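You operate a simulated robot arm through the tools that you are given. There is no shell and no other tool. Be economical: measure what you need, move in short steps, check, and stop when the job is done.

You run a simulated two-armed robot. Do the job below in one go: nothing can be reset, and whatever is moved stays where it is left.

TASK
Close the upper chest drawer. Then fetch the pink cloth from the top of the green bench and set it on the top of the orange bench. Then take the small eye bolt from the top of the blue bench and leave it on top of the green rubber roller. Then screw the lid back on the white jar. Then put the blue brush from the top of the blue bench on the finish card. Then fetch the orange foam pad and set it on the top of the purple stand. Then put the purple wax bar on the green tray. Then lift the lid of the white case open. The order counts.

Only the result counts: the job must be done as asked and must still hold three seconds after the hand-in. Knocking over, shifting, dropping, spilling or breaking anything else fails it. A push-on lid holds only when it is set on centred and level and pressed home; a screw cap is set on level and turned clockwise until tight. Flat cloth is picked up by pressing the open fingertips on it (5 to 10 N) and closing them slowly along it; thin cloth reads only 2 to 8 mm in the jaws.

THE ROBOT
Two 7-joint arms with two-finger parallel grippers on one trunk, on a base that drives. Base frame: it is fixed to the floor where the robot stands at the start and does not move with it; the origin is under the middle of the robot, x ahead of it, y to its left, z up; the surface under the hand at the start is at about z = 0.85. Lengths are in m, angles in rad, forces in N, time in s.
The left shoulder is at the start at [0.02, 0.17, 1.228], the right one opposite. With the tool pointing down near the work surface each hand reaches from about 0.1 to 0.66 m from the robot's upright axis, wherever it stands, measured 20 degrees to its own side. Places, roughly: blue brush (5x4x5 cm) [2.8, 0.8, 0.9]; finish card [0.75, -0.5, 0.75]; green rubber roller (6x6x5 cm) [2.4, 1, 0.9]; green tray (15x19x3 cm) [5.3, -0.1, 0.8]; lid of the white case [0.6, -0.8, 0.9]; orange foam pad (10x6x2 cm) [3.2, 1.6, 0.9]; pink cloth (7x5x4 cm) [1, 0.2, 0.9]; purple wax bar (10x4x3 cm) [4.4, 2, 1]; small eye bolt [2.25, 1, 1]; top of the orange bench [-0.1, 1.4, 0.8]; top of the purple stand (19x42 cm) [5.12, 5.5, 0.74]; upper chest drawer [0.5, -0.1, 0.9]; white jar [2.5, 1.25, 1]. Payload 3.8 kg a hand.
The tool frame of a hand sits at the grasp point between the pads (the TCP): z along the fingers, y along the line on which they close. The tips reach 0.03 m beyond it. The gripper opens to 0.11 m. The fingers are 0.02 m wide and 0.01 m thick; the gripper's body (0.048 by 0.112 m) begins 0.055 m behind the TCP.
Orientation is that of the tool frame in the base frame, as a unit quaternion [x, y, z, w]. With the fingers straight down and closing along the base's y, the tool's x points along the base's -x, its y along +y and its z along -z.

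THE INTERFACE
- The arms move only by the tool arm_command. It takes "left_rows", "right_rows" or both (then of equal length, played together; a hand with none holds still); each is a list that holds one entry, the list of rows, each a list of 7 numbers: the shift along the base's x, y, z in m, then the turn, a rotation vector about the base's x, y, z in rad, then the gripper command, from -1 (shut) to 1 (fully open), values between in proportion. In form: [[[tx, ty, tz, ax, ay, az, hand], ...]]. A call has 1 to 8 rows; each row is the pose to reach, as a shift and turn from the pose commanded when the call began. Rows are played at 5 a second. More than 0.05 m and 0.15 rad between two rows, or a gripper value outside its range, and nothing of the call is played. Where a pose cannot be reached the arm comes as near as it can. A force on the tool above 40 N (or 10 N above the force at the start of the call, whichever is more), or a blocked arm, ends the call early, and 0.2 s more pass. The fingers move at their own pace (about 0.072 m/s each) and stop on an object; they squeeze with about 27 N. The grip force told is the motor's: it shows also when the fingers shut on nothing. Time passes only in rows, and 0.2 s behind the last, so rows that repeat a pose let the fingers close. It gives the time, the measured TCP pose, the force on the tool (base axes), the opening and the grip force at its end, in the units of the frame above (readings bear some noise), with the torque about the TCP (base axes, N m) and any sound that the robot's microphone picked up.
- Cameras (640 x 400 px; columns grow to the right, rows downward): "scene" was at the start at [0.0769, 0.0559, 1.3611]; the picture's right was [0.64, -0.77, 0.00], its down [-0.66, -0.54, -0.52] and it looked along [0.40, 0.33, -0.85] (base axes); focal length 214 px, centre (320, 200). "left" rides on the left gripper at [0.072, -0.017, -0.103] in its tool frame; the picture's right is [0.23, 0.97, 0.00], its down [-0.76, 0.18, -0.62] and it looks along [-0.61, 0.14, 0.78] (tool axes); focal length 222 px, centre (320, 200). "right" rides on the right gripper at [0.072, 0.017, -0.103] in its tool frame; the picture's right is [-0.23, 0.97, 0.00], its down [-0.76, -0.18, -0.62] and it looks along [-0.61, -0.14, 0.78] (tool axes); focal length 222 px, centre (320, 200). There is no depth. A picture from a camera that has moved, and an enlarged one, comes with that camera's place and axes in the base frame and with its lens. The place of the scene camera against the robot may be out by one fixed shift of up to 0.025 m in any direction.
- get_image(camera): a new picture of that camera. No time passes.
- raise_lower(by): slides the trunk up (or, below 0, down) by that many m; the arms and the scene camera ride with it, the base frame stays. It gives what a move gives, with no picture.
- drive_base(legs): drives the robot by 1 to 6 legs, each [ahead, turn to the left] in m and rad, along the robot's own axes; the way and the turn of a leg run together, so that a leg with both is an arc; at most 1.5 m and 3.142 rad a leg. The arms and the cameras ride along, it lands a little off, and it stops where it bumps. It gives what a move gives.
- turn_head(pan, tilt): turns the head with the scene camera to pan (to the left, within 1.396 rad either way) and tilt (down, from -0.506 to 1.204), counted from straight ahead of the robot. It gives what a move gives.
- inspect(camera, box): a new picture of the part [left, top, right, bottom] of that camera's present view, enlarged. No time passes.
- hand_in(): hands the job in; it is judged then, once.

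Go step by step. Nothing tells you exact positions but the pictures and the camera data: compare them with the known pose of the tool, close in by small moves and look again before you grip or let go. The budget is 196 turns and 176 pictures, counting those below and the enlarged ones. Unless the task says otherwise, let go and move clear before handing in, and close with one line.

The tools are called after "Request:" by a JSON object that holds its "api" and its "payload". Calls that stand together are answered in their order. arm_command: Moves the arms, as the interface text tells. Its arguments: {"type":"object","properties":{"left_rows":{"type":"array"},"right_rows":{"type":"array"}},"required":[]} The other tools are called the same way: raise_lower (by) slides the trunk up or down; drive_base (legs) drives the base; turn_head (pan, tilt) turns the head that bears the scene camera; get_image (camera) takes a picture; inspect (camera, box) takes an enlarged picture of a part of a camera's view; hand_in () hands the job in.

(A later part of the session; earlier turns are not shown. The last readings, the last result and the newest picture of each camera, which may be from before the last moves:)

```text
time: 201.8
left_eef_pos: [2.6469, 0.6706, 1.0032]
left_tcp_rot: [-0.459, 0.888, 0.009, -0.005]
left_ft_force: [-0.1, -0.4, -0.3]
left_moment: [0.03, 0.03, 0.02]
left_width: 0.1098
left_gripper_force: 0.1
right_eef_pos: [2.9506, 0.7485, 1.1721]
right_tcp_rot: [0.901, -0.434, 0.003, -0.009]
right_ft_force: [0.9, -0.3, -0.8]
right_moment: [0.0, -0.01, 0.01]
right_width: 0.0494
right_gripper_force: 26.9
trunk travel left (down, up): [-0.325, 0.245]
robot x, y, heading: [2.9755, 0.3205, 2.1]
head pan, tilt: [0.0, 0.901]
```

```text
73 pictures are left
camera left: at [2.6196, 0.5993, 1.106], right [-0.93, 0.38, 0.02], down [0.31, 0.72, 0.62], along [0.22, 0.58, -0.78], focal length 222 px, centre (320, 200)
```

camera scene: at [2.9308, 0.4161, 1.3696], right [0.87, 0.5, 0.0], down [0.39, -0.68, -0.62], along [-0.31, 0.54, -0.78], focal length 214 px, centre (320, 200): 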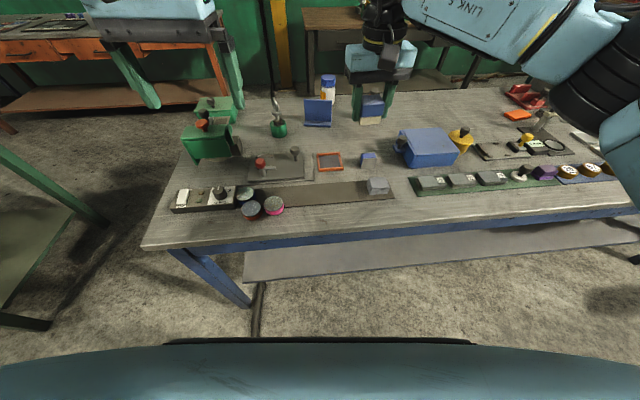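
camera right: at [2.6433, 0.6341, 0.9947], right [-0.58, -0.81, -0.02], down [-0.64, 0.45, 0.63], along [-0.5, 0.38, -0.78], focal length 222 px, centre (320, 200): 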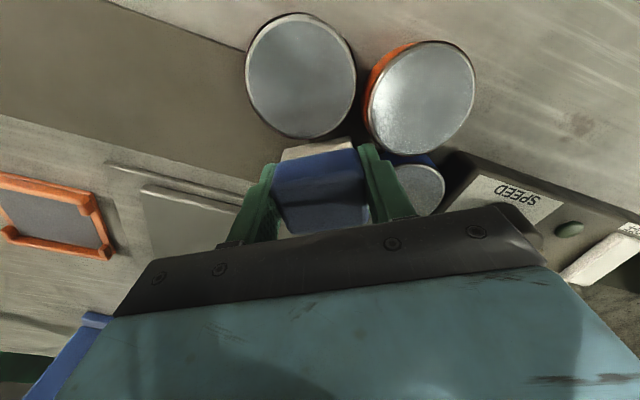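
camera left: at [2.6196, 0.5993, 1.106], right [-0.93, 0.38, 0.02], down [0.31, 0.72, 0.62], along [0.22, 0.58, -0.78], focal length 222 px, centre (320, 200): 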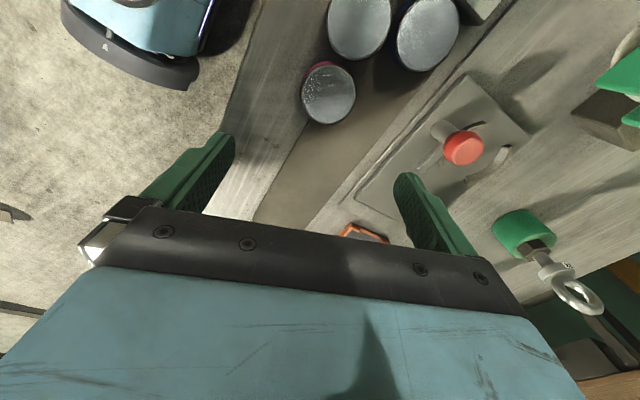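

Wrist views agree: pink now at (2.628, 0.653), its original spot (2.7075, 0.762). I pick it up.

Request:
{"api": "arm_command", "payload": {"left_rows": [[[-0.01, -0.01, -0.02, 0, 0, 0, 1], [-0.019, -0.018, -0.05, 0, 0, 0, 0.8], [-0.019, -0.018, -0.09, 0, 0, 0, 0.6], [-0.019, -0.018, -0.116, 0, 0, 0, 0.5], [-0.019, -0.018, -0.116, 0, 0, 0, 0], [-0.019, -0.018, -0.116, 0, 0, 0, -0.5], [-0.019, -0.018, -0.116, 0, 0, 0, -1]]]}}

Request:
{"api": "get_image", "payload": {"camera": "left"}}

```text
time: 203.3
left_eef_pos: [2.6248, 0.6492, 0.8883]
left_tcp_rot: [-0.46, 0.888, 0.008, -0.007]
left_ft_force: [0.0, 0.3, 0.1]
left_moment: [0.05, -0.01, 0.03]
left_width: 0.0526
left_gripper_force: 26.7
right_eef_pos: [2.9507, 0.7499, 1.1722]
right_tcp_rot: [0.901, -0.434, 0.003, -0.008]
right_ft_force: [0.5, 0.4, -1.5]
right_moment: [-0.03, -0.01, 0.0]
right_width: 0.0493
right_gripper_force: 27.4
trunk travel left (down, up): [-0.325, 0.245]
robot x, y, heading: [2.9764, 0.3239, 2.098]
head pan, tilt: [0.0, 0.901]
```

```text
72 pictures are left
camera left: at [2.5974, 0.5787, 0.9913], right [-0.93, 0.38, 0.02], down [0.31, 0.72, 0.62], along [0.22, 0.58, -0.78], focal length 222 px, centre (320, 200)
```

left: 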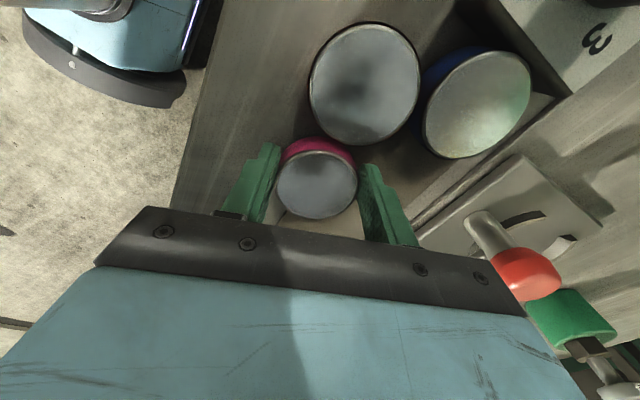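

Pink disc gripped. I lift it, carry it to its original spot, unwinding the wrist on the way.

Request:
{"api": "arm_command", "payload": {"left_rows": [[[0, 0, 0.02, 0, 0, 0, -1], [0, 0, 0.05, 0, 0, 0, -1], [0.014, 0.019, 0.06, 0, 0, 0.145, -1], [0.028, 0.038, 0.06, 0, 0, 0.29, -1], [0.042, 0.057, 0.06, 0, 0, 0.435, -1], [0.056, 0.076, 0.06, 0, 0, 0.58, -1], [0.07, 0.095, 0.06, 0, 0, 0.725, -1], [0.0827, 0.1128, 0.06, 0, 0, 0.87, -1]]]}}

Request:
{"api": "get_image", "payload": {"camera": "left"}}

```text
time: 205.2
left_eef_pos: [2.7103, 0.7642, 0.9461]
left_tcp_rot: [0.792, -0.611, -0.003, 0.009]
left_ft_force: [0.4, 0.6, -4.1]
left_moment: [-0.07, -0.02, 0.0]
left_width: 0.0527
left_gripper_force: 26.8
right_eef_pos: [2.9498, 0.7493, 1.1725]
right_tcp_rot: [0.901, -0.434, 0.004, -0.009]
right_ft_force: [0.5, 0.0, -0.3]
right_moment: [-0.02, 0.0, -0.02]
right_width: 0.0496
right_gripper_force: 27.2
trunk travel left (down, up): [-0.325, 0.245]
robot x, y, heading: [2.9724, 0.3232, 2.095]
head pan, tilt: [0.0, 0.901]
```

```text
71 pictures are left
camera left: at [2.7455, 0.6984, 1.0491], right [-0.88, -0.47, 0.02], down [-0.35, 0.7, 0.62], along [-0.31, 0.54, -0.78], focal length 222 px, centre (320, 200)
```

left: 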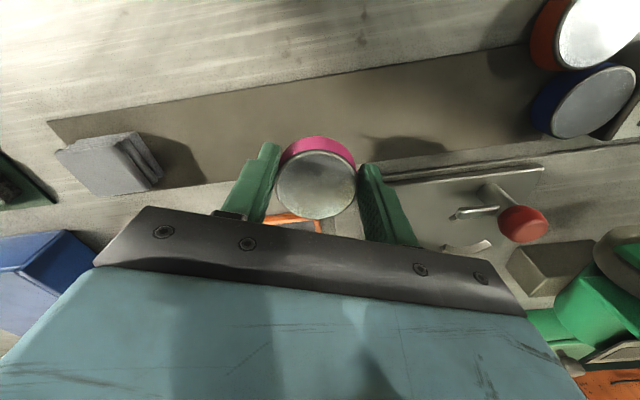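

I lower the pink disc onto the mat at its spot and release.

Request:
{"api": "arm_command", "payload": {"left_rows": [[[-0.003, -0.002, -0.03, 0, 0, 0, -1], [-0.003, -0.002, -0.05, 0, 0, 0, -1], [-0.003, -0.002, -0.056, 0, 0, 0, -1], [-0.003, -0.002, -0.0575, 0, 0, 0, -0.6], [-0.003, -0.002, -0.0575, 0, 0, 0, 0], [-0.003, -0.002, -0.0575, 0, 0, 0, 0.3], [-0.003, -0.002, -0.02, 0, 0, 0, 0.4], [-0.003, -0.002, 0.025, 0, 0, 0, 0.6]]]}}

Request:
{"api": "arm_command", "payload": {"left_rows": [[[-0.02, -0.02, 0.02, 0, 0, -0.145, 1], [-0.04, -0.045, 0.04, 0, 0, -0.29, 1], [-0.06, -0.07, 0.04, 0, 0, -0.435, 1], [-0.075, -0.095, 0.04, 0, 0, -0.435, 1], [-0.09, -0.12, 0.04, 0, 0, -0.435, 1], [-0.105, -0.135, 0.04, 0, 0, -0.435, 1]]]}}

Request:
{"api": "get_image", "payload": {"camera": "left"}}

```text
time: 206.9
left_eef_pos: [2.7045, 0.763, 0.9752]
left_tcp_rot: [0.791, -0.611, -0.004, 0.009]
left_ft_force: [0.3, 0.5, -0.1]
left_moment: [0.0, -0.03, 0.02]
left_width: 0.088
left_gripper_force: 0.0
right_eef_pos: [2.95, 0.75, 1.1719]
right_tcp_rot: [0.901, -0.434, 0.003, -0.009]
right_ft_force: [0.1, -0.3, -0.3]
right_moment: [0.0, 0.02, 0.02]
right_width: 0.0497
right_gripper_force: 27.0
trunk travel left (down, up): [-0.325, 0.245]
robot x, y, heading: [2.976, 0.3182, 2.094]
head pan, tilt: [0.0, 0.901]
```

```text
time: 208.3
left_eef_pos: [2.599, 0.6256, 1.0106]
left_tcp_rot: [-0.641, 0.767, 0.006, -0.008]
left_ft_force: [-1.0, -1.1, 0.5]
left_moment: [-0.04, 0.01, -0.01]
left_width: 0.1102
left_gripper_force: 0.2
right_eef_pos: [2.9503, 0.7488, 1.1724]
right_tcp_rot: [0.9, -0.435, 0.004, -0.009]
right_ft_force: [0.1, -0.4, -0.1]
right_moment: [-0.05, -0.01, 0.01]
right_width: 0.0494
right_gripper_force: 26.9
trunk travel left (down, up): [-0.325, 0.245]
robot x, y, heading: [2.9768, 0.3192, 2.095]
head pan, tilt: [0.0, 0.901]
```

```text
70 pictures are left
camera left: at [2.604, 0.5518, 1.1137], right [-1.0, -0.05, 0.02], down [-0.03, 0.78, 0.62], along [-0.05, 0.62, -0.78], focal length 222 px, centre (320, 200)
```

left: 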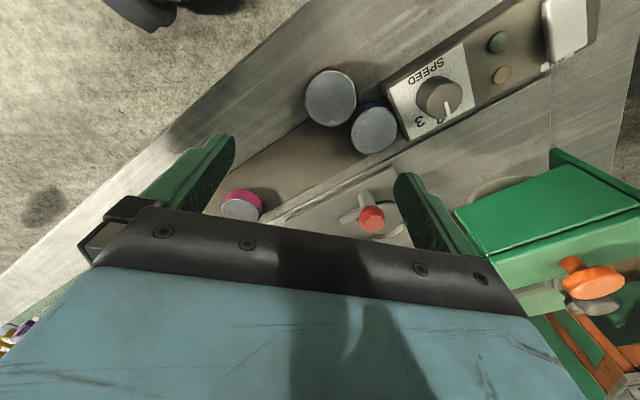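

Pink is back. Now orange at (2.585, 0.609), blue at (2.536, 0.638), touching; I grip orange across the direction away from blue.

Request:
{"api": "arm_command", "payload": {"left_rows": [[[-0.005, -0.006, 0, 0, 0, 0.15, 1], [-0.01, -0.012, 0, 0, 0, 0.3, 1], [-0.014, -0.017, 0, 0, 0, 0.45, 1], [-0.014, -0.017, -0.01, 0, 0, 0.6, 0.8], [-0.014, -0.017, -0.02, 0, 0, 0.75, 0.8], [-0.014, -0.017, -0.03, 0, 0, 0.9, 0.6], [-0.014, -0.017, -0.04, 0, 0, 1.05, 0.5], [-0.014, -0.017, -0.05, 0, 0, 1.2, 0.5]]]}}

Request:
{"api": "get_image", "payload": {"camera": "left"}}

```text
time: 210.2
left_eef_pos: [2.5864, 0.6099, 0.9627]
left_tcp_rot: [0.963, -0.271, 0.0, 0.009]
left_ft_force: [0.1, 1.4, 0.0]
left_moment: [0.01, 0.0, 0.0]
left_width: 0.0824
left_gripper_force: 0.1
right_eef_pos: [2.9498, 0.7481, 1.1721]
right_tcp_rot: [0.901, -0.435, 0.003, -0.009]
right_ft_force: [-0.7, -1.0, -0.4]
right_moment: [-0.01, 0.02, 0.01]
right_width: 0.0495
right_gripper_force: 26.8
trunk travel left (down, up): [-0.325, 0.245]
robot x, y, heading: [2.9743, 0.3192, 2.093]
head pan, tilt: [0.0, 0.901]
```

```text
69 pictures are left
camera left: at [2.6565, 0.5885, 1.066], right [-0.31, -0.95, 0.02], down [-0.74, 0.26, 0.62], along [-0.6, 0.18, -0.78], focal length 222 px, centre (320, 200)
```

left: 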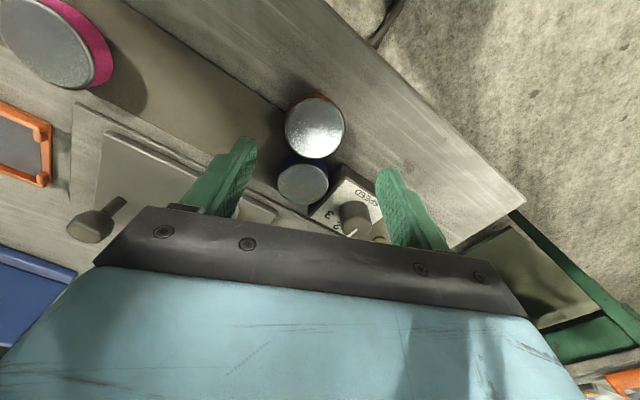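

Orange is centred (2.590, 0.6115), fingers clear of the speed box. I grip it.

Request:
{"api": "arm_command", "payload": {"left_rows": [[[0.003, 0.0015, -0.03, 0, 0, 0, 0.5], [0.003, 0.0015, -0.06, 0, 0, 0, 0.5], [0.003, 0.0015, -0.074, 0, 0, 0, 0.4], [0.003, 0.0015, -0.074, 0, 0, 0, 0], [0.003, 0.0015, -0.074, 0, 0, 0, -0.5], [0.003, 0.0015, -0.074, 0, 0, 0, -1]]]}}

Request:
{"api": "arm_command", "payload": {"left_rows": [[[0, 0, 0.02, 0, 0, 0, -1], [0, 0, 0.05, 0, 0, 0, -1], [0.01, 0.02, 0.06, 0, 0, -0.1, -1], [0.02, 0.04, 0.06, 0, 0, -0.2, -1], [0.03, 0.06, 0.06, 0, 0, -0.3, -1], [0.04, 0.08, 0.06, 0, 0, -0.4, -1], [0.05, 0.104, 0.06, 0, 0, -0.5, -1]]]}}

Request:
{"api": "get_image", "payload": {"camera": "left"}}

```text
time: 211.6
left_eef_pos: [2.5889, 0.6123, 0.8877]
left_tcp_rot: [0.963, -0.271, 0.0, 0.009]
left_ft_force: [1.0, 0.7, 0.4]
left_moment: [0.1, -0.09, -0.01]
left_width: 0.0544
left_gripper_force: 27.2
right_eef_pos: [2.9503, 0.7486, 1.1729]
right_tcp_rot: [0.9, -0.435, 0.004, -0.009]
right_ft_force: [0.2, -0.2, 0.2]
right_moment: [-0.04, 0.01, -0.05]
right_width: 0.0496
right_gripper_force: 26.6
trunk travel left (down, up): [-0.325, 0.245]
robot x, y, heading: [2.9752, 0.3225, 2.098]
head pan, tilt: [0.0, 0.901]
```

```text
time: 213.2
left_eef_pos: [2.6422, 0.7176, 0.9506]
left_tcp_rot: [0.864, -0.503, -0.003, 0.009]
left_ft_force: [-0.3, -0.5, -4.5]
left_moment: [-0.02, -0.02, -0.05]
left_width: 0.0535
left_gripper_force: 27.7
right_eef_pos: [2.9509, 0.7503, 1.1715]
right_tcp_rot: [0.901, -0.434, 0.004, -0.009]
right_ft_force: [-0.5, -0.1, -1.3]
right_moment: [-0.03, 0.0, 0.0]
right_width: 0.0494
right_gripper_force: 26.9
trunk travel left (down, up): [-0.325, 0.245]
robot x, y, heading: [2.976, 0.3209, 2.094]
head pan, tilt: [0.0, 0.901]
```

```text
68 pictures are left
camera left: at [2.6914, 0.6644, 1.0528], right [-0.73, -0.68, 0.02], down [-0.52, 0.58, 0.62], along [-0.44, 0.45, -0.78], focal length 222 px, centre (320, 200)
```

left: 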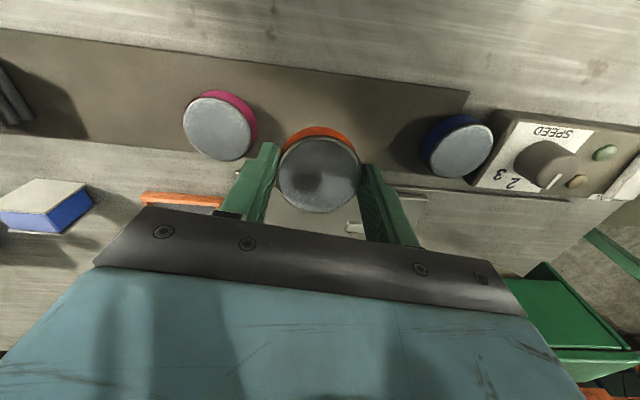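

I lower orange onto its spot and open only a little so pink isn't touched.

Request:
{"api": "arm_command", "payload": {"left_rows": [[[-0.001, -0.003, -0.03, 0, 0, 0, -1], [-0.001, -0.003, -0.05, 0, 0, 0, -1], [-0.001, -0.003, -0.06, 0, 0, 0, -1], [-0.001, -0.003, -0.062, 0, 0, 0, -0.5], [-0.001, -0.003, -0.062, 0, 0, 0, 0.1], [-0.001, -0.003, -0.062, 0, 0, 0, 0.18], [-0.001, -0.003, -0.03, 0, 0, 0, 0.18], [-0.001, -0.003, 0.015, 0, 0, 0, 0.18]]]}}

Request:
{"api": "arm_command", "payload": {"left_rows": [[[-0.025, -0.02, 0.02, 0, 0, -0.145, 0.5], [-0.05, -0.04, 0.03, 0, 0, -0.29, 1], [-0.075, -0.06, 0.03, 0, 0, -0.435, 1], [-0.095, -0.075, 0.03, 0, 0, -0.58, 1], [-0.095, -0.075, 0.03, 0, 0, -0.725, 1], [-0.095, -0.075, 0.03, 0, 0, -0.87, 1], [-0.095, -0.075, 0.03, 0, 0, -1.015, 1], [-0.095, -0.075, 0.03, 0, 0, -1.16, 1]]]}}

Request:
{"api": "get_image", "payload": {"camera": "left"}}

```text
time: 214.9
left_eef_pos: [2.6414, 0.714, 0.9654]
left_tcp_rot: [0.865, -0.502, -0.003, 0.009]
left_ft_force: [-0.3, 0.2, -0.3]
left_moment: [0.02, 0.01, 0.01]
left_width: 0.065
left_gripper_force: 0.1
right_eef_pos: [2.9496, 0.7491, 1.1731]
right_tcp_rot: [0.901, -0.435, 0.003, -0.009]
right_ft_force: [1.0, 0.3, -1.2]
right_moment: [0.0, -0.01, 0.02]
right_width: 0.0495
right_gripper_force: 27.3
trunk travel left (down, up): [-0.325, 0.245]
robot x, y, heading: [2.9759, 0.3201, 2.096]
head pan, tilt: [0.0, 0.901]
```

```text
time: 216.8
left_eef_pos: [2.543, 0.6364, 0.9938]
left_tcp_rot: [-0.448, 0.894, 0.007, -0.007]
left_ft_force: [0.4, -0.1, 0.5]
left_moment: [0.0, -0.03, 0.01]
left_width: 0.1101
left_gripper_force: 0.1
right_eef_pos: [2.9502, 0.7496, 1.1725]
right_tcp_rot: [0.901, -0.434, 0.004, -0.009]
right_ft_force: [0.1, -0.8, -0.5]
right_moment: [0.02, -0.01, 0.02]
right_width: 0.0495
right_gripper_force: 27.4
trunk travel left (down, up): [-0.325, 0.245]
robot x, y, heading: [2.9775, 0.3193, 2.092]
head pan, tilt: [0.0, 0.901]
```

```text
67 pictures are left
camera left: at [2.5146, 0.5672, 1.0961], right [-0.92, 0.4, 0.02], down [0.33, 0.71, 0.62], along [0.24, 0.58, -0.78], focal length 222 px, centre (320, 200)
```

left: 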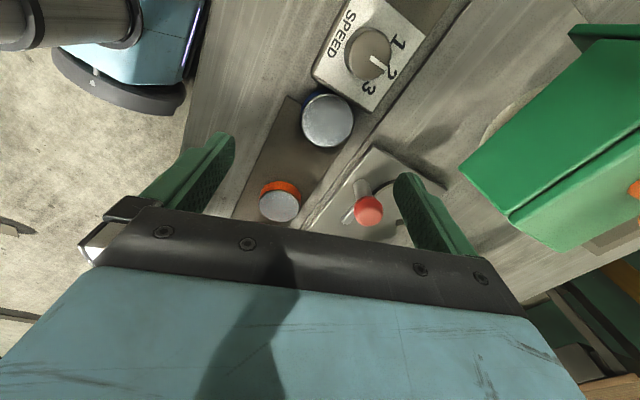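

Blue is at (2.534, 0.640). I grip it with a small opening to miss box and plate.

Request:
{"api": "arm_command", "payload": {"left_rows": [[[-0.009, 0.0035, -0.03, 0, 0, 0, 0.4], [-0.009, 0.0035, -0.06, 0, 0, 0, 0.22], [-0.009, 0.0035, -0.09, 0, 0, 0, 0.22], [-0.009, 0.0035, -0.106, 0, 0, 0, 0.22], [-0.009, 0.0035, -0.106, 0, 0, 0, -0.2], [-0.009, 0.0035, -0.106, 0, 0, 0, -1]]]}}

Request:
{"api": "get_image", "payload": {"camera": "left"}}

```text
time: 218.2
left_eef_pos: [2.5331, 0.6409, 0.8885]
left_tcp_rot: [-0.449, 0.893, 0.008, -0.007]
left_ft_force: [-2.2, 1.4, 1.1]
left_moment: [-0.04, -0.04, 0.01]
left_width: 0.0527
left_gripper_force: 26.7
right_eef_pos: [2.9499, 0.7486, 1.1724]
right_tcp_rot: [0.901, -0.434, 0.004, -0.009]
right_ft_force: [0.2, -0.4, -1.1]
right_moment: [0.0, 0.04, 0.04]
right_width: 0.0496
right_gripper_force: 27.2
trunk travel left (down, up): [-0.325, 0.245]
robot x, y, heading: [2.9764, 0.3198, 2.092]
head pan, tilt: [0.0, 0.901]
```

```text
66 pictures are left
camera left: at [2.5063, 0.5714, 0.9918], right [-0.92, 0.4, 0.02], down [0.32, 0.71, 0.62], along [0.23, 0.58, -0.78], focal length 222 px, centre (320, 200)
```

left: 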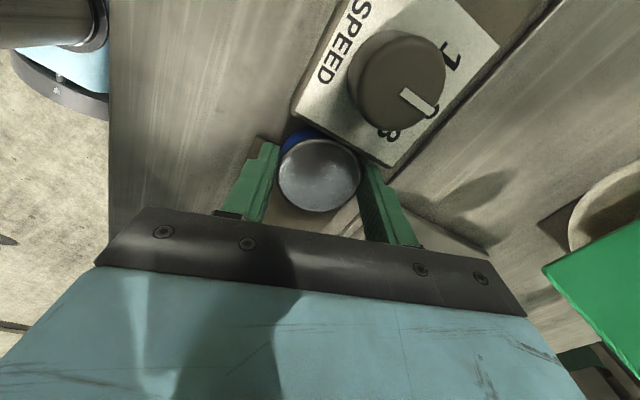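

I carry blue back to (2.573, 0.6645) and release it.

Request:
{"api": "arm_command", "payload": {"left_rows": [[[0, 0, 0.03, 0, 0, 0, -1], [0.02, 0.012, 0.035, 0, 0, 0, -1], [0.04, 0.0236, 0.035, 0, 0, 0, -1], [0.04, 0.0236, 0.01, 0, 0, 0, -1], [0.04, 0.0236, 0.0, 0, 0, 0, -0.7], [0.04, 0.0236, 0.0, 0, 0, 0, 0.1], [0.04, 0.0236, 0.0, 0, 0, 0, 0.25], [0.04, 0.0236, 0.04, 0, 0, 0, 0.25]]]}}

Request:
{"api": "arm_command", "payload": {"left_rows": [[[0, 0, 0.045, 0, 0, 0.145, 0.5], [0, -0.01, 0.09, 0, 0, 0.29, 1], [0.01, -0.03, 0.13, 0, 0, 0.435, 1], [0.02, -0.05, 0.17, 0, 0, 0.58, 1], [0.03, -0.07, 0.21, 0, 0, 0.725, 1], [0.04, -0.09, 0.25, 0, 0, 0.87, 1], [0.045, -0.1, 0.28, 0, 0, 1.015, 1], [0.045, -0.1, 0.29, 0, 0, 1.16, 1]]]}}

Request:
{"api": "inspect", "payload": {"camera": "scene", "box": [150, 130, 370, 230]}}

```text
time: 219.9
left_eef_pos: [2.5742, 0.6648, 0.9295]
left_tcp_rot: [-0.45, 0.893, 0.008, -0.006]
left_ft_force: [0.4, 0.6, -0.2]
left_moment: [0.04, 0.0, -0.05]
left_width: 0.0688
left_gripper_force: 0.1
right_eef_pos: [2.9504, 0.7496, 1.1724]
right_tcp_rot: [0.901, -0.435, 0.004, -0.009]
right_ft_force: [-0.1, -1.2, -0.7]
right_moment: [-0.01, 0.01, 0.01]
right_width: 0.0498
right_gripper_force: 26.5
trunk travel left (down, up): [-0.325, 0.245]
robot x, y, heading: [2.9766, 0.3214, 2.091]
head pan, tilt: [0.0, 0.901]
```

```text
time: 221.8
left_eef_pos: [2.6195, 0.5631, 1.2178]
left_tcp_rot: [0.865, -0.501, -0.003, 0.009]
left_ft_force: [0.1, 0.3, 0.1]
left_moment: [-0.02, -0.01, -0.01]
left_width: 0.1102
left_gripper_force: 0.0
right_eef_pos: [2.9499, 0.7495, 1.1728]
right_tcp_rot: [0.901, -0.434, 0.003, -0.009]
right_ft_force: [-0.7, -0.7, -0.8]
right_moment: [-0.04, -0.01, -0.01]
right_width: 0.0493
right_gripper_force: 26.7
trunk travel left (down, up): [-0.325, 0.245]
robot x, y, heading: [2.9737, 0.3204, 2.096]
head pan, tilt: [0.0, 0.901]
```

```text
2.91 times, centred on (260, 180) of scene
camera zoom: at [2.9305, 0.416, 1.3696], right [0.87, 0.5, 0.0], down [0.39, -0.68, -0.62], along [-0.31, 0.54, -0.78], focal length 624 px, centre (494, 258)
```

zoom: 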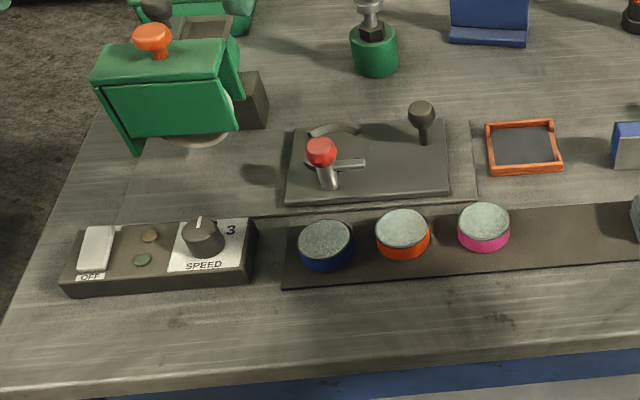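

All three discs are back within a few mm. Now I continue with the brush (held at z 1.17) along the far lane toward the green bench.

Request:
{"api": "drive_base", "payload": {"legs": [[0, 1.67], [0.9, 0]]}}

Request:
{"api": "turn_head", "payload": {"pan": 0.0, "tilt": 0.5}}

Request:
{"api": "get_image", "payload": {"camera": "scene"}}

```text
time: 230.5
left_eef_pos: [2.055, -0.5827, 1.2174]
left_tcp_rot: [0.953, 0.304, 0.005, 0.008]
left_ft_force: [-0.4, -0.3, -0.3]
left_moment: [-0.03, -0.03, -0.01]
left_width: 0.1097
left_gripper_force: 0.0
right_eef_pos: [1.838, -0.2716, 1.1719]
right_tcp_rot: [0.927, 0.375, -0.003, -0.009]
right_ft_force: [-0.7, -0.2, 0.3]
right_moment: [0.0, -0.01, 0.01]
right_width: 0.049
right_gripper_force: 27.4
trunk travel left (down, up): [-0.325, 0.245]
robot x, y, heading: [2.2663, -0.2032, -2.522]
head pan, tilt: [0.0, 0.901]
```

```text
time: 231.4
left_eef_pos: [2.0563, -0.5822, 1.2165]
left_tcp_rot: [0.952, 0.305, 0.005, 0.008]
left_ft_force: [0.4, 0.4, -0.4]
left_moment: [0.01, -0.03, 0.0]
left_width: 0.1101
left_gripper_force: 0.1
right_eef_pos: [1.8399, -0.2712, 1.1717]
right_tcp_rot: [0.927, 0.376, -0.004, -0.008]
right_ft_force: [1.1, -0.3, -0.6]
right_moment: [-0.02, -0.02, 0.01]
right_width: 0.0496
right_gripper_force: 26.7
trunk travel left (down, up): [-0.325, 0.245]
robot x, y, heading: [2.2632, -0.2042, -2.521]
head pan, tilt: [0.0, 0.499]
```

```text
64 pictures are left
camera scene: at [2.1752, -0.257, 1.4034], right [-0.58, 0.81, 0.0], down [0.39, 0.28, -0.88], along [-0.71, -0.51, -0.48], focal length 214 px, centre (320, 200)
```

scene: 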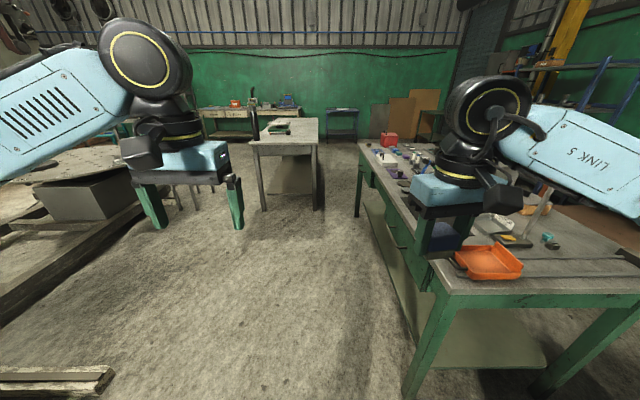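

The lane along the green bench is clear. I drive on and turn to face the bench at the finish card.

Request:
{"api": "drive_base", "payload": {"legs": [[1.0, 0], [0.6, 0], [0, -1.57]]}}

Request:
{"api": "turn_head", "payload": {"pan": 0.0, "tilt": 0.85}}

Request:
{"api": "get_image", "payload": {"camera": "scene"}}

Request:
{"api": "get_image", "payload": {"camera": "right"}}

```text
time: 243.4
left_eef_pos: [0.5773, -0.912, 1.2175]
left_tcp_rot: [0.884, -0.467, -0.003, 0.01]
left_ft_force: [0.3, 1.2, -0.4]
left_moment: [0.02, 0.02, -0.02]
left_width: 0.1101
left_gripper_force: 0.1
right_eef_pos: [0.891, -0.6995, 1.1721]
right_tcp_rot: [0.918, -0.397, 0.003, -0.009]
right_ft_force: [0.7, 0.1, -1.9]
right_moment: [-0.02, -0.01, 0.0]
right_width: 0.0494
right_gripper_force: 27.5
trunk travel left (down, up): [-0.325, 0.245]
robot x, y, heading: [0.9489, -1.1253, 2.176]
head pan, tilt: [0.0, 0.499]
```

```text
time: 244.2
left_eef_pos: [0.5765, -0.9115, 1.2168]
left_tcp_rot: [0.884, -0.466, -0.002, 0.01]
left_ft_force: [0.0, -0.2, 0.1]
left_moment: [-0.01, 0.0, -0.02]
left_width: 0.1099
left_gripper_force: 0.1
right_eef_pos: [0.8904, -0.7001, 1.1724]
right_tcp_rot: [0.917, -0.398, 0.003, -0.009]
right_ft_force: [0.7, -1.3, -0.5]
right_moment: [-0.01, -0.02, 0.0]
right_width: 0.0493
right_gripper_force: 27.1
trunk travel left (down, up): [-0.325, 0.245]
robot x, y, heading: [0.95, -1.1256, 2.172]
head pan, tilt: [0.0, 0.85]
```

```text
63 pictures are left
camera scene: at [0.897, -1.0317, 1.3736], right [0.82, 0.57, 0.0], down [0.43, -0.62, -0.66], along [-0.38, 0.54, -0.75], focal length 214 px, centre (320, 200)
```

scene: 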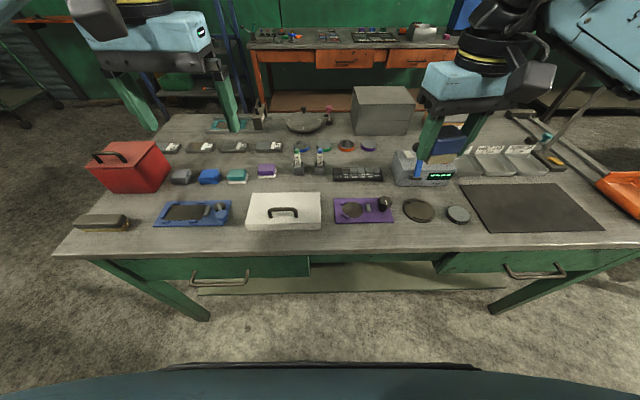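

```text
62 pictures are left
camera right: at [0.9267, -0.7653, 1.2765], right [-0.87, -0.5, -0.02], down [-0.4, 0.67, 0.63], along [-0.3, 0.55, -0.78], focal length 222 px, centre (320, 200)
```

right: 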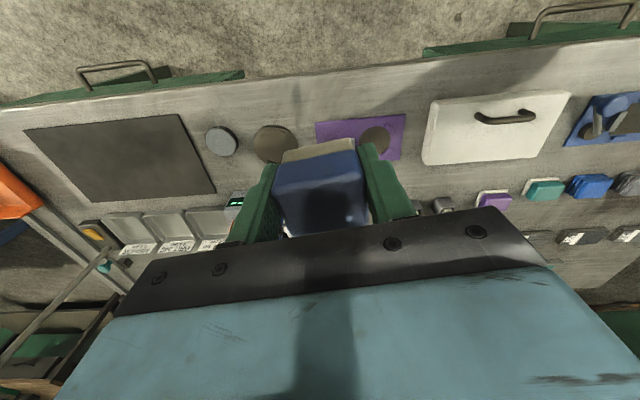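

Request:
{"api": "inspect", "payload": {"camera": "scene", "box": [230, 120, 470, 240]}}

```text
2.67 times, centred on (350, 180) of scene
camera zoom: at [0.897, -1.0317, 1.3736], right [0.82, 0.57, 0.0], down [0.43, -0.62, -0.66], along [-0.38, 0.54, -0.75], focal length 572 px, centre (240, 253)
```

zoom: 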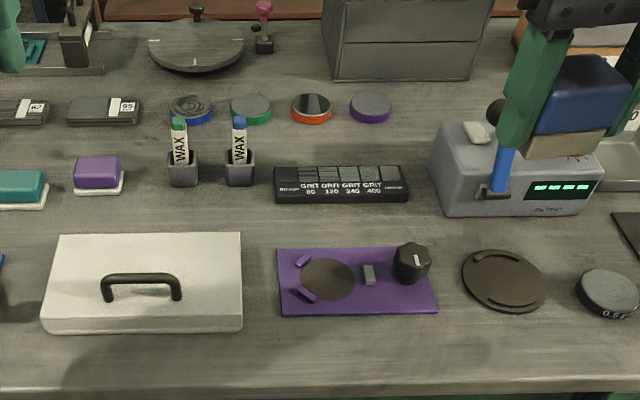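

The finish card is the black GRIT swatch strip at about (0.693, -0.496). It's slightly far, so I creep 5 cm closer.

Request:
{"api": "drive_base", "payload": {"legs": [[0.05, 0]]}}

```text
time: 245.2
left_eef_pos: [0.547, -0.8697, 1.2179]
left_tcp_rot: [0.885, -0.466, -0.002, 0.01]
left_ft_force: [-0.5, -0.3, -1.1]
left_moment: [0.0, 0.01, 0.0]
left_width: 0.1102
left_gripper_force: 0.1
right_eef_pos: [0.8609, -0.6584, 1.172]
right_tcp_rot: [0.918, -0.397, 0.003, -0.009]
right_ft_force: [-0.4, 0.6, -0.6]
right_moment: [-0.04, -0.08, -0.03]
right_width: 0.0495
right_gripper_force: 27.2
trunk travel left (down, up): [-0.325, 0.245]
robot x, y, heading: [0.9208, -1.0842, 2.177]
head pan, tilt: [0.0, 0.85]
```

Request:
{"api": "arm_command", "payload": {"right_rows": [[[-0.034, 0.032, 0, 0, 0, -0.03, -1], [-0.068, 0.064, 0, 0, 0, -0.06, -1], [-0.102, 0.096, 0, 0, 0, -0.09, -1], [-0.136, 0.128, -0.02, 0, 0, -0.13, -1], [-0.165, 0.158, -0.05, 0, 0, -0.13, -1], [-0.165, 0.158, -0.09, 0, 0, -0.13, -1], [-0.165, 0.158, -0.12, 0, 0, -0.13, -1]]]}}

Request:
{"api": "get_image", "payload": {"camera": "right"}}

Request:
{"api": "inspect", "payload": {"camera": "scene", "box": [280, 130, 440, 230]}}

```text
refused: row 4 steps farther than a row can; nothing moved
```

```text
60 pictures are left
camera right: at [0.8977, -0.7238, 1.276], right [-0.87, -0.5, -0.02], down [-0.4, 0.67, 0.63], along [-0.3, 0.55, -0.78], focal length 222 px, centre (320, 200)
```

right: 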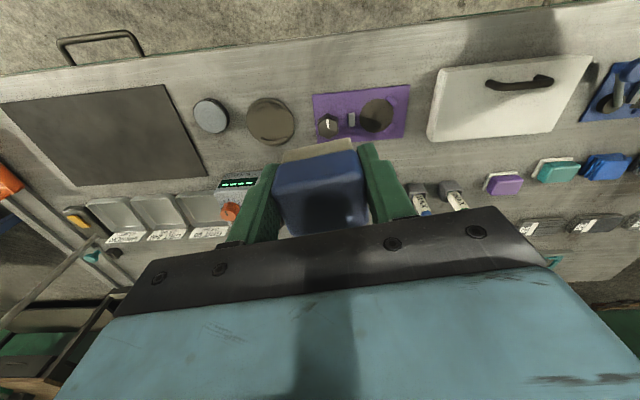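

```text
4.00 times, centred on (360, 180) of scene
camera zoom: at [0.8683, -0.9902, 1.3734], right [0.82, 0.57, 0.0], down [0.43, -0.62, -0.66], along [-0.37, 0.54, -0.75], focal length 858 px, centre (160, 280)
```

zoom: 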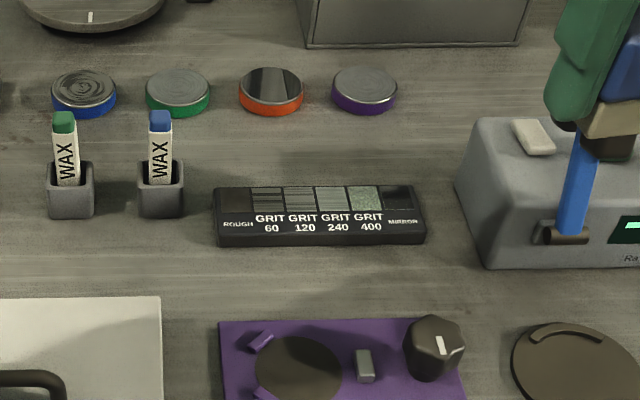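

A row was too long; I resend with shorter steps.

Request:
{"api": "arm_command", "payload": {"right_rows": [[[-0.032, 0.03, 0, 0, 0, -0.03, -1], [-0.064, 0.06, 0, 0, 0, -0.06, -1], [-0.096, 0.09, 0, 0, 0, -0.09, -1], [-0.128, 0.12, 0, 0, 0, -0.13, -1], [-0.15, 0.145, -0.015, 0, 0, -0.13, -1], [-0.161, 0.161, -0.05, 0, 0, -0.13, -1], [-0.161, 0.161, -0.09, 0, 0, -0.13, -1], [-0.161, 0.161, -0.12, 0, 0, -0.13, -1]]]}}

Request:
{"api": "get_image", "payload": {"camera": "right"}}

Request:
{"api": "inspect", "payload": {"camera": "scene", "box": [280, 130, 440, 230]}}

```text
time: 247.0
left_eef_pos: [0.5479, -0.8718, 1.2166]
left_tcp_rot: [0.884, -0.466, -0.002, 0.01]
left_ft_force: [-0.1, 0.6, -0.1]
left_moment: [-0.02, 0.01, 0.03]
left_width: 0.11
left_gripper_force: 0.0
right_eef_pos: [0.7005, -0.5001, 1.0526]
right_tcp_rot: [0.89, -0.456, 0.004, -0.009]
right_ft_force: [-0.2, -0.2, -1.2]
right_moment: [-0.01, -0.03, 0.0]
right_width: 0.0494
right_gripper_force: 27.0
trunk travel left (down, up): [-0.325, 0.245]
robot x, y, heading: [0.9239, -1.0842, 2.178]
head pan, tilt: [0.0, 0.85]
```

```text
58 pictures are left
camera right: at [0.7282, -0.57, 1.1568], right [-0.92, -0.39, -0.02], down [-0.31, 0.71, 0.63], along [-0.23, 0.58, -0.78], focal length 222 px, centre (320, 200)
```

right: 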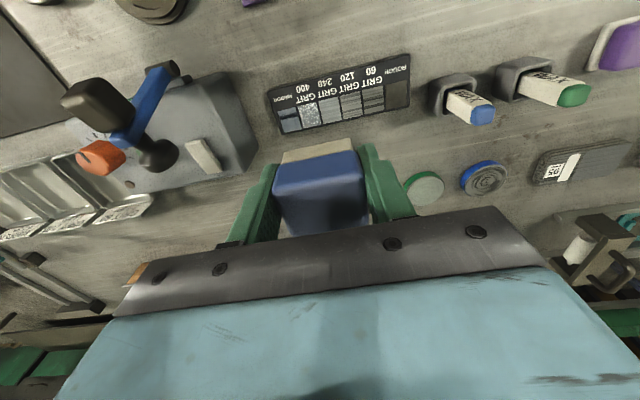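

```text
4.00 times, centred on (360, 180) of scene
camera zoom: at [0.869, -0.9914, 1.3735], right [0.82, 0.57, 0.0], down [0.43, -0.62, -0.66], along [-0.37, 0.54, -0.75], focal length 858 px, centre (160, 280)
```

zoom: 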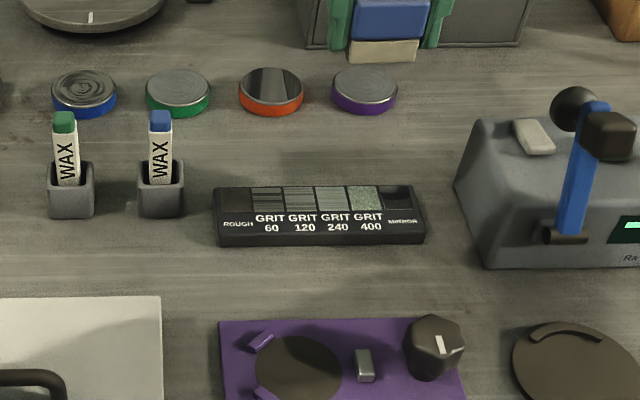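

From the wrist camera the card centre is (0.682, -0.5135). I shift over it and lower to just above.

Request:
{"api": "arm_command", "payload": {"right_rows": [[[-0.0185, -0.0135, -0.03, 0, 0, 0, -1], [-0.0185, -0.0135, -0.07, 0, 0, 0, -1], [-0.0185, -0.0135, -0.105, 0, 0, 0, -1], [-0.0185, -0.0135, -0.13, 0, 0, 0, -1]]]}}

Request:
{"api": "get_image", "payload": {"camera": "right"}}

Request:
{"api": "inspect", "payload": {"camera": "scene", "box": [280, 130, 440, 230]}}

```text
time: 248.0
left_eef_pos: [0.5486, -0.8712, 1.2182]
left_tcp_rot: [0.885, -0.466, -0.002, 0.009]
left_ft_force: [-0.4, 0.6, 0.2]
left_moment: [0.02, 0.03, 0.0]
left_width: 0.1101
left_gripper_force: 0.1
right_eef_pos: [0.6809, -0.5126, 0.9207]
right_tcp_rot: [0.89, -0.456, 0.004, -0.009]
right_ft_force: [-0.6, -0.4, -0.6]
right_moment: [-0.02, 0.01, 0.0]
right_width: 0.0495
right_gripper_force: 27.2
trunk travel left (down, up): [-0.325, 0.245]
robot x, y, heading: [0.9222, -1.0857, 2.172]
head pan, tilt: [0.0, 0.85]
```

```text
56 pictures are left
camera right: at [0.7075, -0.5816, 1.0248], right [-0.92, -0.38, -0.02], down [-0.31, 0.71, 0.63], along [-0.23, 0.58, -0.78], focal length 222 px, centre (320, 200)
```

right: 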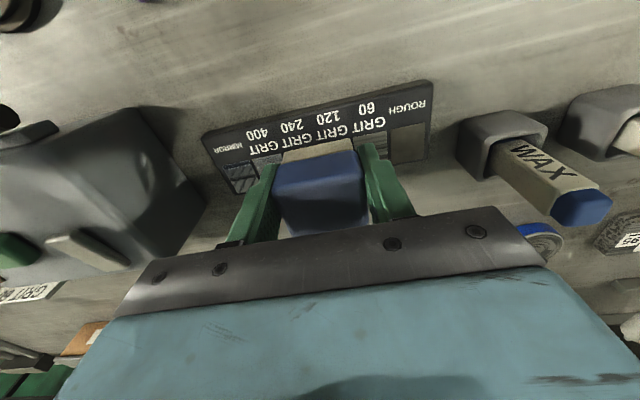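

```text
4.00 times, centred on (360, 180) of scene
camera zoom: at [0.8692, -0.9915, 1.3735], right [0.82, 0.57, 0.0], down [0.43, -0.62, -0.66], along [-0.38, 0.54, -0.75], focal length 858 px, centre (160, 280)
```

zoom: 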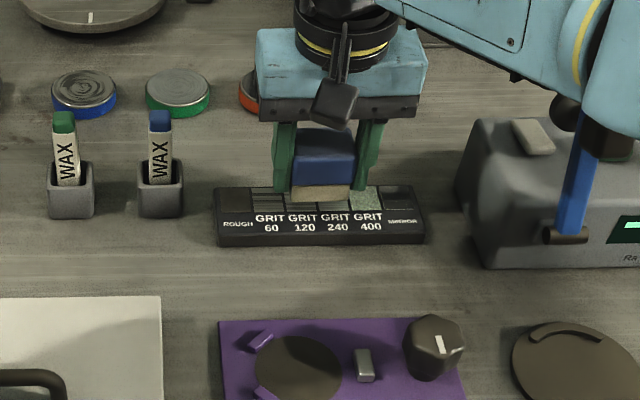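

The brush is over the card centre. I lower to contact.

Request:
{"api": "arm_command", "payload": {"right_rows": [[[0.001, -0.002, -0.008, 0, 0, 0, -1], [0.001, -0.002, -0.013, 0, 0, 0, -1], [0.001, -0.002, -0.016, 0, 0, 0, -1], [0.001, -0.002, -0.019, 0, 0, 0, -1]]]}}

```text
time: 249.0
left_eef_pos: [0.5477, -0.8719, 1.2184]
left_tcp_rot: [0.885, -0.466, -0.002, 0.01]
left_ft_force: [-0.5, -0.4, 0.1]
left_moment: [-0.04, 0.0, -0.01]
left_width: 0.1099
left_gripper_force: 0.1
right_eef_pos: [0.6829, -0.5161, 0.9028]
right_tcp_rot: [0.89, -0.456, 0.003, -0.009]
right_ft_force: [0.7, -0.6, -1.5]
right_moment: [-0.01, -0.01, 0.0]
right_width: 0.0496
right_gripper_force: 27.4
trunk travel left (down, up): [-0.325, 0.245]
robot x, y, heading: [0.9216, -1.0832, 2.176]
head pan, tilt: [0.0, 0.85]
```

Request:
{"api": "arm_command", "payload": {"right_rows": [[[0, 0, -0.003, 0, 0, 0, -1], [0, 0, -0.005, 0, 0, 0, -1], [0, 0, -0.007, 0, 0, 0, -1]]]}}

```text
time: 249.8
left_eef_pos: [0.5486, -0.8738, 1.2173]
left_tcp_rot: [0.885, -0.466, -0.003, 0.009]
left_ft_force: [0.2, -0.5, 0.1]
left_moment: [-0.01, 0.02, -0.04]
left_width: 0.1099
left_gripper_force: 0.0
right_eef_pos: [0.682, -0.516, 0.8998]
right_tcp_rot: [0.89, -0.456, 0.0, -0.01]
right_ft_force: [-1.6, 1.5, 22.0]
right_moment: [-0.13, 0.38, -0.01]
right_width: 0.0501
right_gripper_force: 26.6
trunk travel left (down, up): [-0.325, 0.245]
robot x, y, heading: [0.9214, -1.0879, 2.174]
head pan, tilt: [0.0, 0.85]
```

Contact at about 22 N. I ease off, open, and rise.

Request:
{"api": "arm_command", "payload": {"right_rows": [[[0, 0, 0.002, 0, 0, 0, -1], [0, 0, 0.002, 0, 0, 0, -0.3], [0, 0, 0.002, 0, 0, 0, 0.1], [0, 0, 0.002, 0, 0, 0, 0.25], [0, 0, 0.03, 0, 0, 0, 0.25], [0, 0, 0.07, 0, 0, 0, 0.25], [0, 0, 0.115, 0, 0, 0, 0.25], [0, 0, 0.16, 0, 0, 0, 0.5]]]}}

Request:
{"api": "inspect", "payload": {"camera": "scene", "box": [280, 130, 440, 230]}}

```text
time: 251.6
left_eef_pos: [0.5477, -0.8725, 1.2179]
left_tcp_rot: [0.885, -0.465, -0.003, 0.009]
left_ft_force: [0.3, 0.6, 0.4]
left_moment: [0.0, 0.01, 0.0]
left_width: 0.11
left_gripper_force: 0.0
right_eef_pos: [0.6859, -0.5153, 1.0584]
right_tcp_rot: [0.89, -0.457, 0.004, -0.009]
right_ft_force: [0.3, -0.4, -1.1]
right_moment: [0.03, 0.02, -0.02]
right_width: 0.0824
right_gripper_force: 0.0
trunk travel left (down, up): [-0.325, 0.245]
robot x, y, heading: [0.9236, -1.0869, 2.174]
head pan, tilt: [0.0, 0.85]
```

```text
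4.00 times, centred on (360, 180) of scene
camera zoom: at [0.8693, -0.9922, 1.3736], right [0.82, 0.57, 0.0], down [0.43, -0.62, -0.66], along [-0.38, 0.54, -0.75], focal length 858 px, centre (160, 280)
```

zoom: 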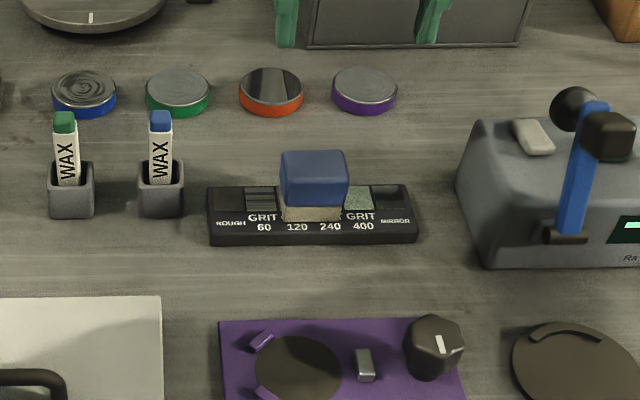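

The brush stands on the finish card. Next is the foam pad: I retract the right hand high and close before driving.

Request:
{"api": "arm_command", "payload": {"right_rows": [[[0, 0, 0.04, 0, 0, 0, 0.5], [0, 0, 0.08, 0, 0, 0, 1], [0.01, -0.014, 0.12, 0, 0, 0, 1], [0.03, -0.044, 0.15, 0, 0, 0, 1], [0.055, -0.08, 0.16, 0, 0, 0, 1], [0.08, -0.115, 0.16, 0, 0, 0, 1], [0.105, -0.15, 0.16, 0, 0, 0, 1]]]}}

```text
time: 253.2
left_eef_pos: [0.5491, -0.8715, 1.2171]
left_tcp_rot: [0.885, -0.465, -0.003, 0.01]
left_ft_force: [0.2, 0.1, -0.1]
left_moment: [-0.01, 0.02, 0.02]
left_width: 0.1099
left_gripper_force: 0.0
right_eef_pos: [0.7907, -0.6614, 1.2152]
right_tcp_rot: [0.89, -0.456, 0.004, -0.009]
right_ft_force: [0.1, -0.2, 0.2]
right_moment: [0.0, 0.04, 0.0]
right_width: 0.1099
right_gripper_force: 0.1
trunk travel left (down, up): [-0.325, 0.245]
robot x, y, heading: [0.9203, -1.0851, 2.174]
head pan, tilt: [0.0, 0.85]
```

Request:
{"api": "drive_base", "payload": {"legs": [[-0.06, 0], [0, -1.56], [0.8, 0], [0.78, 0], [0, 1.57]]}}

```text
time: 269.6
left_eef_pos: [1.9577, -0.0055, 1.218]
left_tcp_rot: [0.87, -0.493, -0.002, 0.009]
left_ft_force: [0.4, -0.4, 0.6]
left_moment: [-0.02, 0.0, -0.02]
left_width: 0.1102
left_gripper_force: 0.0
right_eef_pos: [2.2119, 0.1889, 1.2138]
right_tcp_rot: [0.875, -0.484, 0.003, -0.009]
right_ft_force: [-0.2, -0.6, 0.5]
right_moment: [-0.01, 0.02, -0.01]
right_width: 0.11
right_gripper_force: 0.0
trunk travel left (down, up): [-0.325, 0.245]
robot x, y, heading: [2.3171, -0.2453, 2.108]
head pan, tilt: [0.0, 0.85]
```

Request:
{"api": "drive_base", "payload": {"legs": [[0, 0.096], [0.85, 0], [0.79, 0], [0, -1.585]]}}

Request:
{"api": "turn_head", "payload": {"pan": -0.3, "tilt": 0.45}}

Request:
{"api": "get_image", "payload": {"camera": "scene"}}

```text
time: 282.2
left_eef_pos: [1.5357, 1.4424, 1.217]
left_tcp_rot: [-0.324, 0.946, 0.009, -0.005]
left_ft_force: [0.0, 0.5, -0.7]
left_moment: [0.01, 0.0, -0.01]
left_width: 0.1101
left_gripper_force: 0.1
right_eef_pos: [1.7611, 1.2126, 1.2146]
right_tcp_rot: [-0.334, 0.942, -0.008, 0.004]
right_ft_force: [0.2, -0.8, -0.2]
right_moment: [0.02, -0.02, 0.0]
right_width: 0.1101
right_gripper_force: 0.0
trunk travel left (down, up): [-0.325, 0.245]
robot x, y, heading: [1.3457, 1.0579, 0.664]
head pan, tilt: [0.0, 0.85]
```

```text
time: 283.1
left_eef_pos: [1.536, 1.4429, 1.217]
left_tcp_rot: [-0.323, 0.946, 0.009, -0.005]
left_ft_force: [-0.1, 0.0, -0.4]
left_moment: [0.04, 0.0, -0.01]
left_width: 0.1096
left_gripper_force: 0.1
right_eef_pos: [1.7608, 1.213, 1.2147]
right_tcp_rot: [-0.334, 0.943, -0.009, 0.004]
right_ft_force: [-0.4, -0.4, -0.9]
right_moment: [0.02, 0.0, 0.0]
right_width: 0.11
right_gripper_force: 0.1
trunk travel left (down, up): [-0.325, 0.245]
robot x, y, heading: [1.3428, 1.0596, 0.662]
head pan, tilt: [-0.3, 0.45]
```

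```text
53 pictures are left
camera scene: at [1.449, 1.1142, 1.4079], right [0.35, -0.94, 0.0], down [-0.41, -0.15, -0.9], along [0.84, 0.32, -0.44], focal length 214 px, centre (320, 200)
```

scene: 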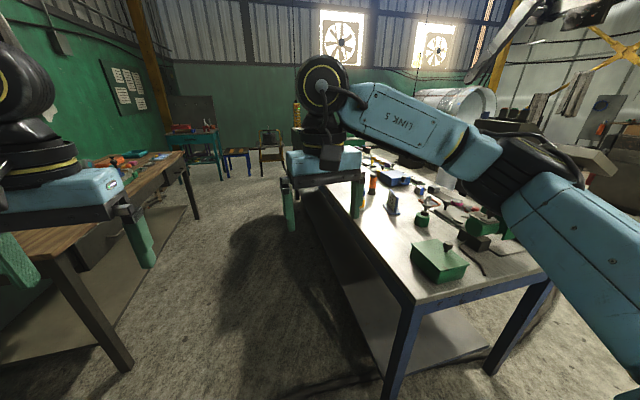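

The lane left of the blue bench is clear. I drive to t≈3.36 and turn to face the bench for the foam pad.

Request:
{"api": "drive_base", "payload": {"legs": [[0, -0.03], [0.85, 0], [0.8, 0], [0, -1.58]]}}

Request:
{"api": "turn_head", "payload": {"pan": 0.0, "tilt": 0.8}}

Request:
{"api": "get_image", "payload": {"camera": "scene"}}

```text
time: 295.7
left_eef_pos: [3.0379, 1.8142, 1.218]
left_tcp_rot: [0.459, 0.888, 0.009, 0.003]
left_ft_force: [0.7, -0.6, 0.5]
left_moment: [0.0, -0.01, -0.02]
left_width: 0.1098
left_gripper_force: 0.0
right_eef_pos: [2.8003, 1.5987, 1.2148]
right_tcp_rot: [0.449, 0.893, -0.01, -0.004]
right_ft_force: [0.4, -0.2, 0.0]
right_moment: [0.02, -0.02, 0.01]
right_width: 0.1102
right_gripper_force: 0.0
trunk travel left (down, up): [-0.325, 0.245]
robot x, y, heading: [2.6575, 2.0215, -0.951]
head pan, tilt: [-0.3, 0.45]
```

```text
time: 296.5
left_eef_pos: [3.041, 1.8139, 1.2182]
left_tcp_rot: [0.459, 0.888, 0.01, 0.003]
left_ft_force: [0.1, -0.6, 0.0]
left_moment: [-0.01, -0.04, -0.02]
left_width: 0.1098
left_gripper_force: 0.1
right_eef_pos: [2.7994, 1.5987, 1.214]
right_tcp_rot: [0.449, 0.893, -0.008, -0.004]
right_ft_force: [-0.2, 0.6, 0.5]
right_moment: [-0.01, -0.02, 0.0]
right_width: 0.1101
right_gripper_force: 0.1
trunk travel left (down, up): [-0.325, 0.245]
robot x, y, heading: [2.6604, 2.0207, -0.95]
head pan, tilt: [0.0, 0.799]
```

```text
52 pictures are left
camera scene: at [2.7238, 1.9514, 1.3776], right [-0.81, -0.58, 0.0], down [-0.42, 0.58, -0.7], along [0.4, -0.57, -0.72], focal length 214 px, centre (320, 200)
```

scene: 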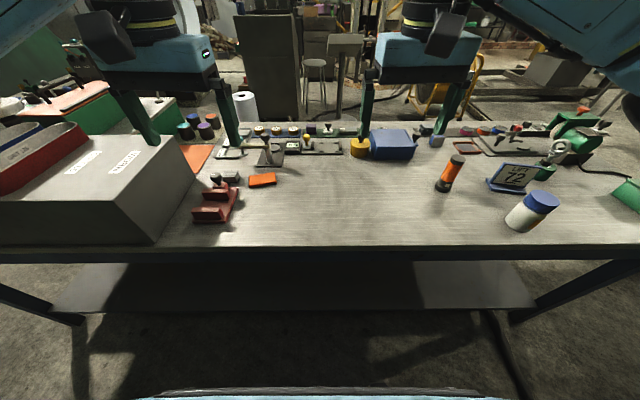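

The foam pad is the small orange block at about (3.22, 1.59), slightly far. I creep 8 cm closer.

Request:
{"api": "drive_base", "payload": {"legs": [[0.08, 0]]}}

Request:
{"api": "get_image", "payload": {"camera": "left"}}

Request:
{"api": "inspect", "payload": {"camera": "scene", "box": [140, 120, 300, 240]}}

```text
time: 297.6
left_eef_pos: [3.0868, 1.7481, 1.2173]
left_tcp_rot: [0.459, 0.888, 0.01, 0.001]
left_ft_force: [0.5, -0.1, 0.5]
left_moment: [0.03, 0.01, 0.02]
left_width: 0.1098
left_gripper_force: 0.0
right_eef_pos: [2.8479, 1.5325, 1.214]
right_tcp_rot: [0.45, 0.893, -0.009, -0.005]
right_ft_force: [0.2, -0.9, 0.6]
right_moment: [0.01, 0.02, 0.01]
right_width: 0.11
right_gripper_force: 0.0
trunk travel left (down, up): [-0.325, 0.245]
robot x, y, heading: [2.709, 1.9562, -0.947]
head pan, tilt: [0.0, 0.799]
```

```text
51 pictures are left
camera left: at [3.0286, 1.7947, 1.3202], right [0.66, 0.75, 0.02], down [0.58, -0.53, 0.62], along [0.48, -0.4, -0.78], focal length 222 px, centre (320, 200)
```

left: 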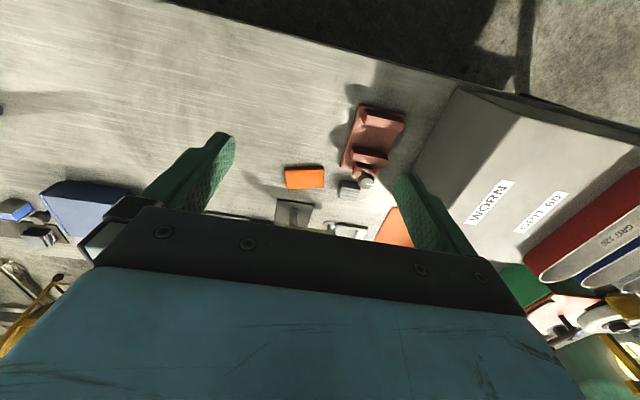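

```text
3.33 times, centred on (220, 180) of scene
camera zoom: at [2.771, 1.8853, 1.3775], right [-0.81, -0.58, 0.0], down [-0.42, 0.58, -0.7], along [0.4, -0.57, -0.72], focal length 715 px, centre (653, 267)
```

zoom: 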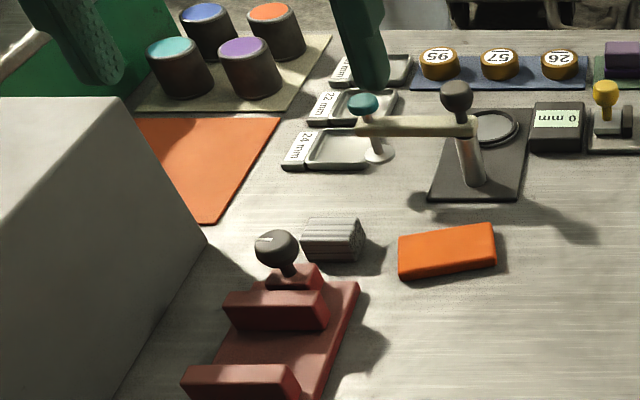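

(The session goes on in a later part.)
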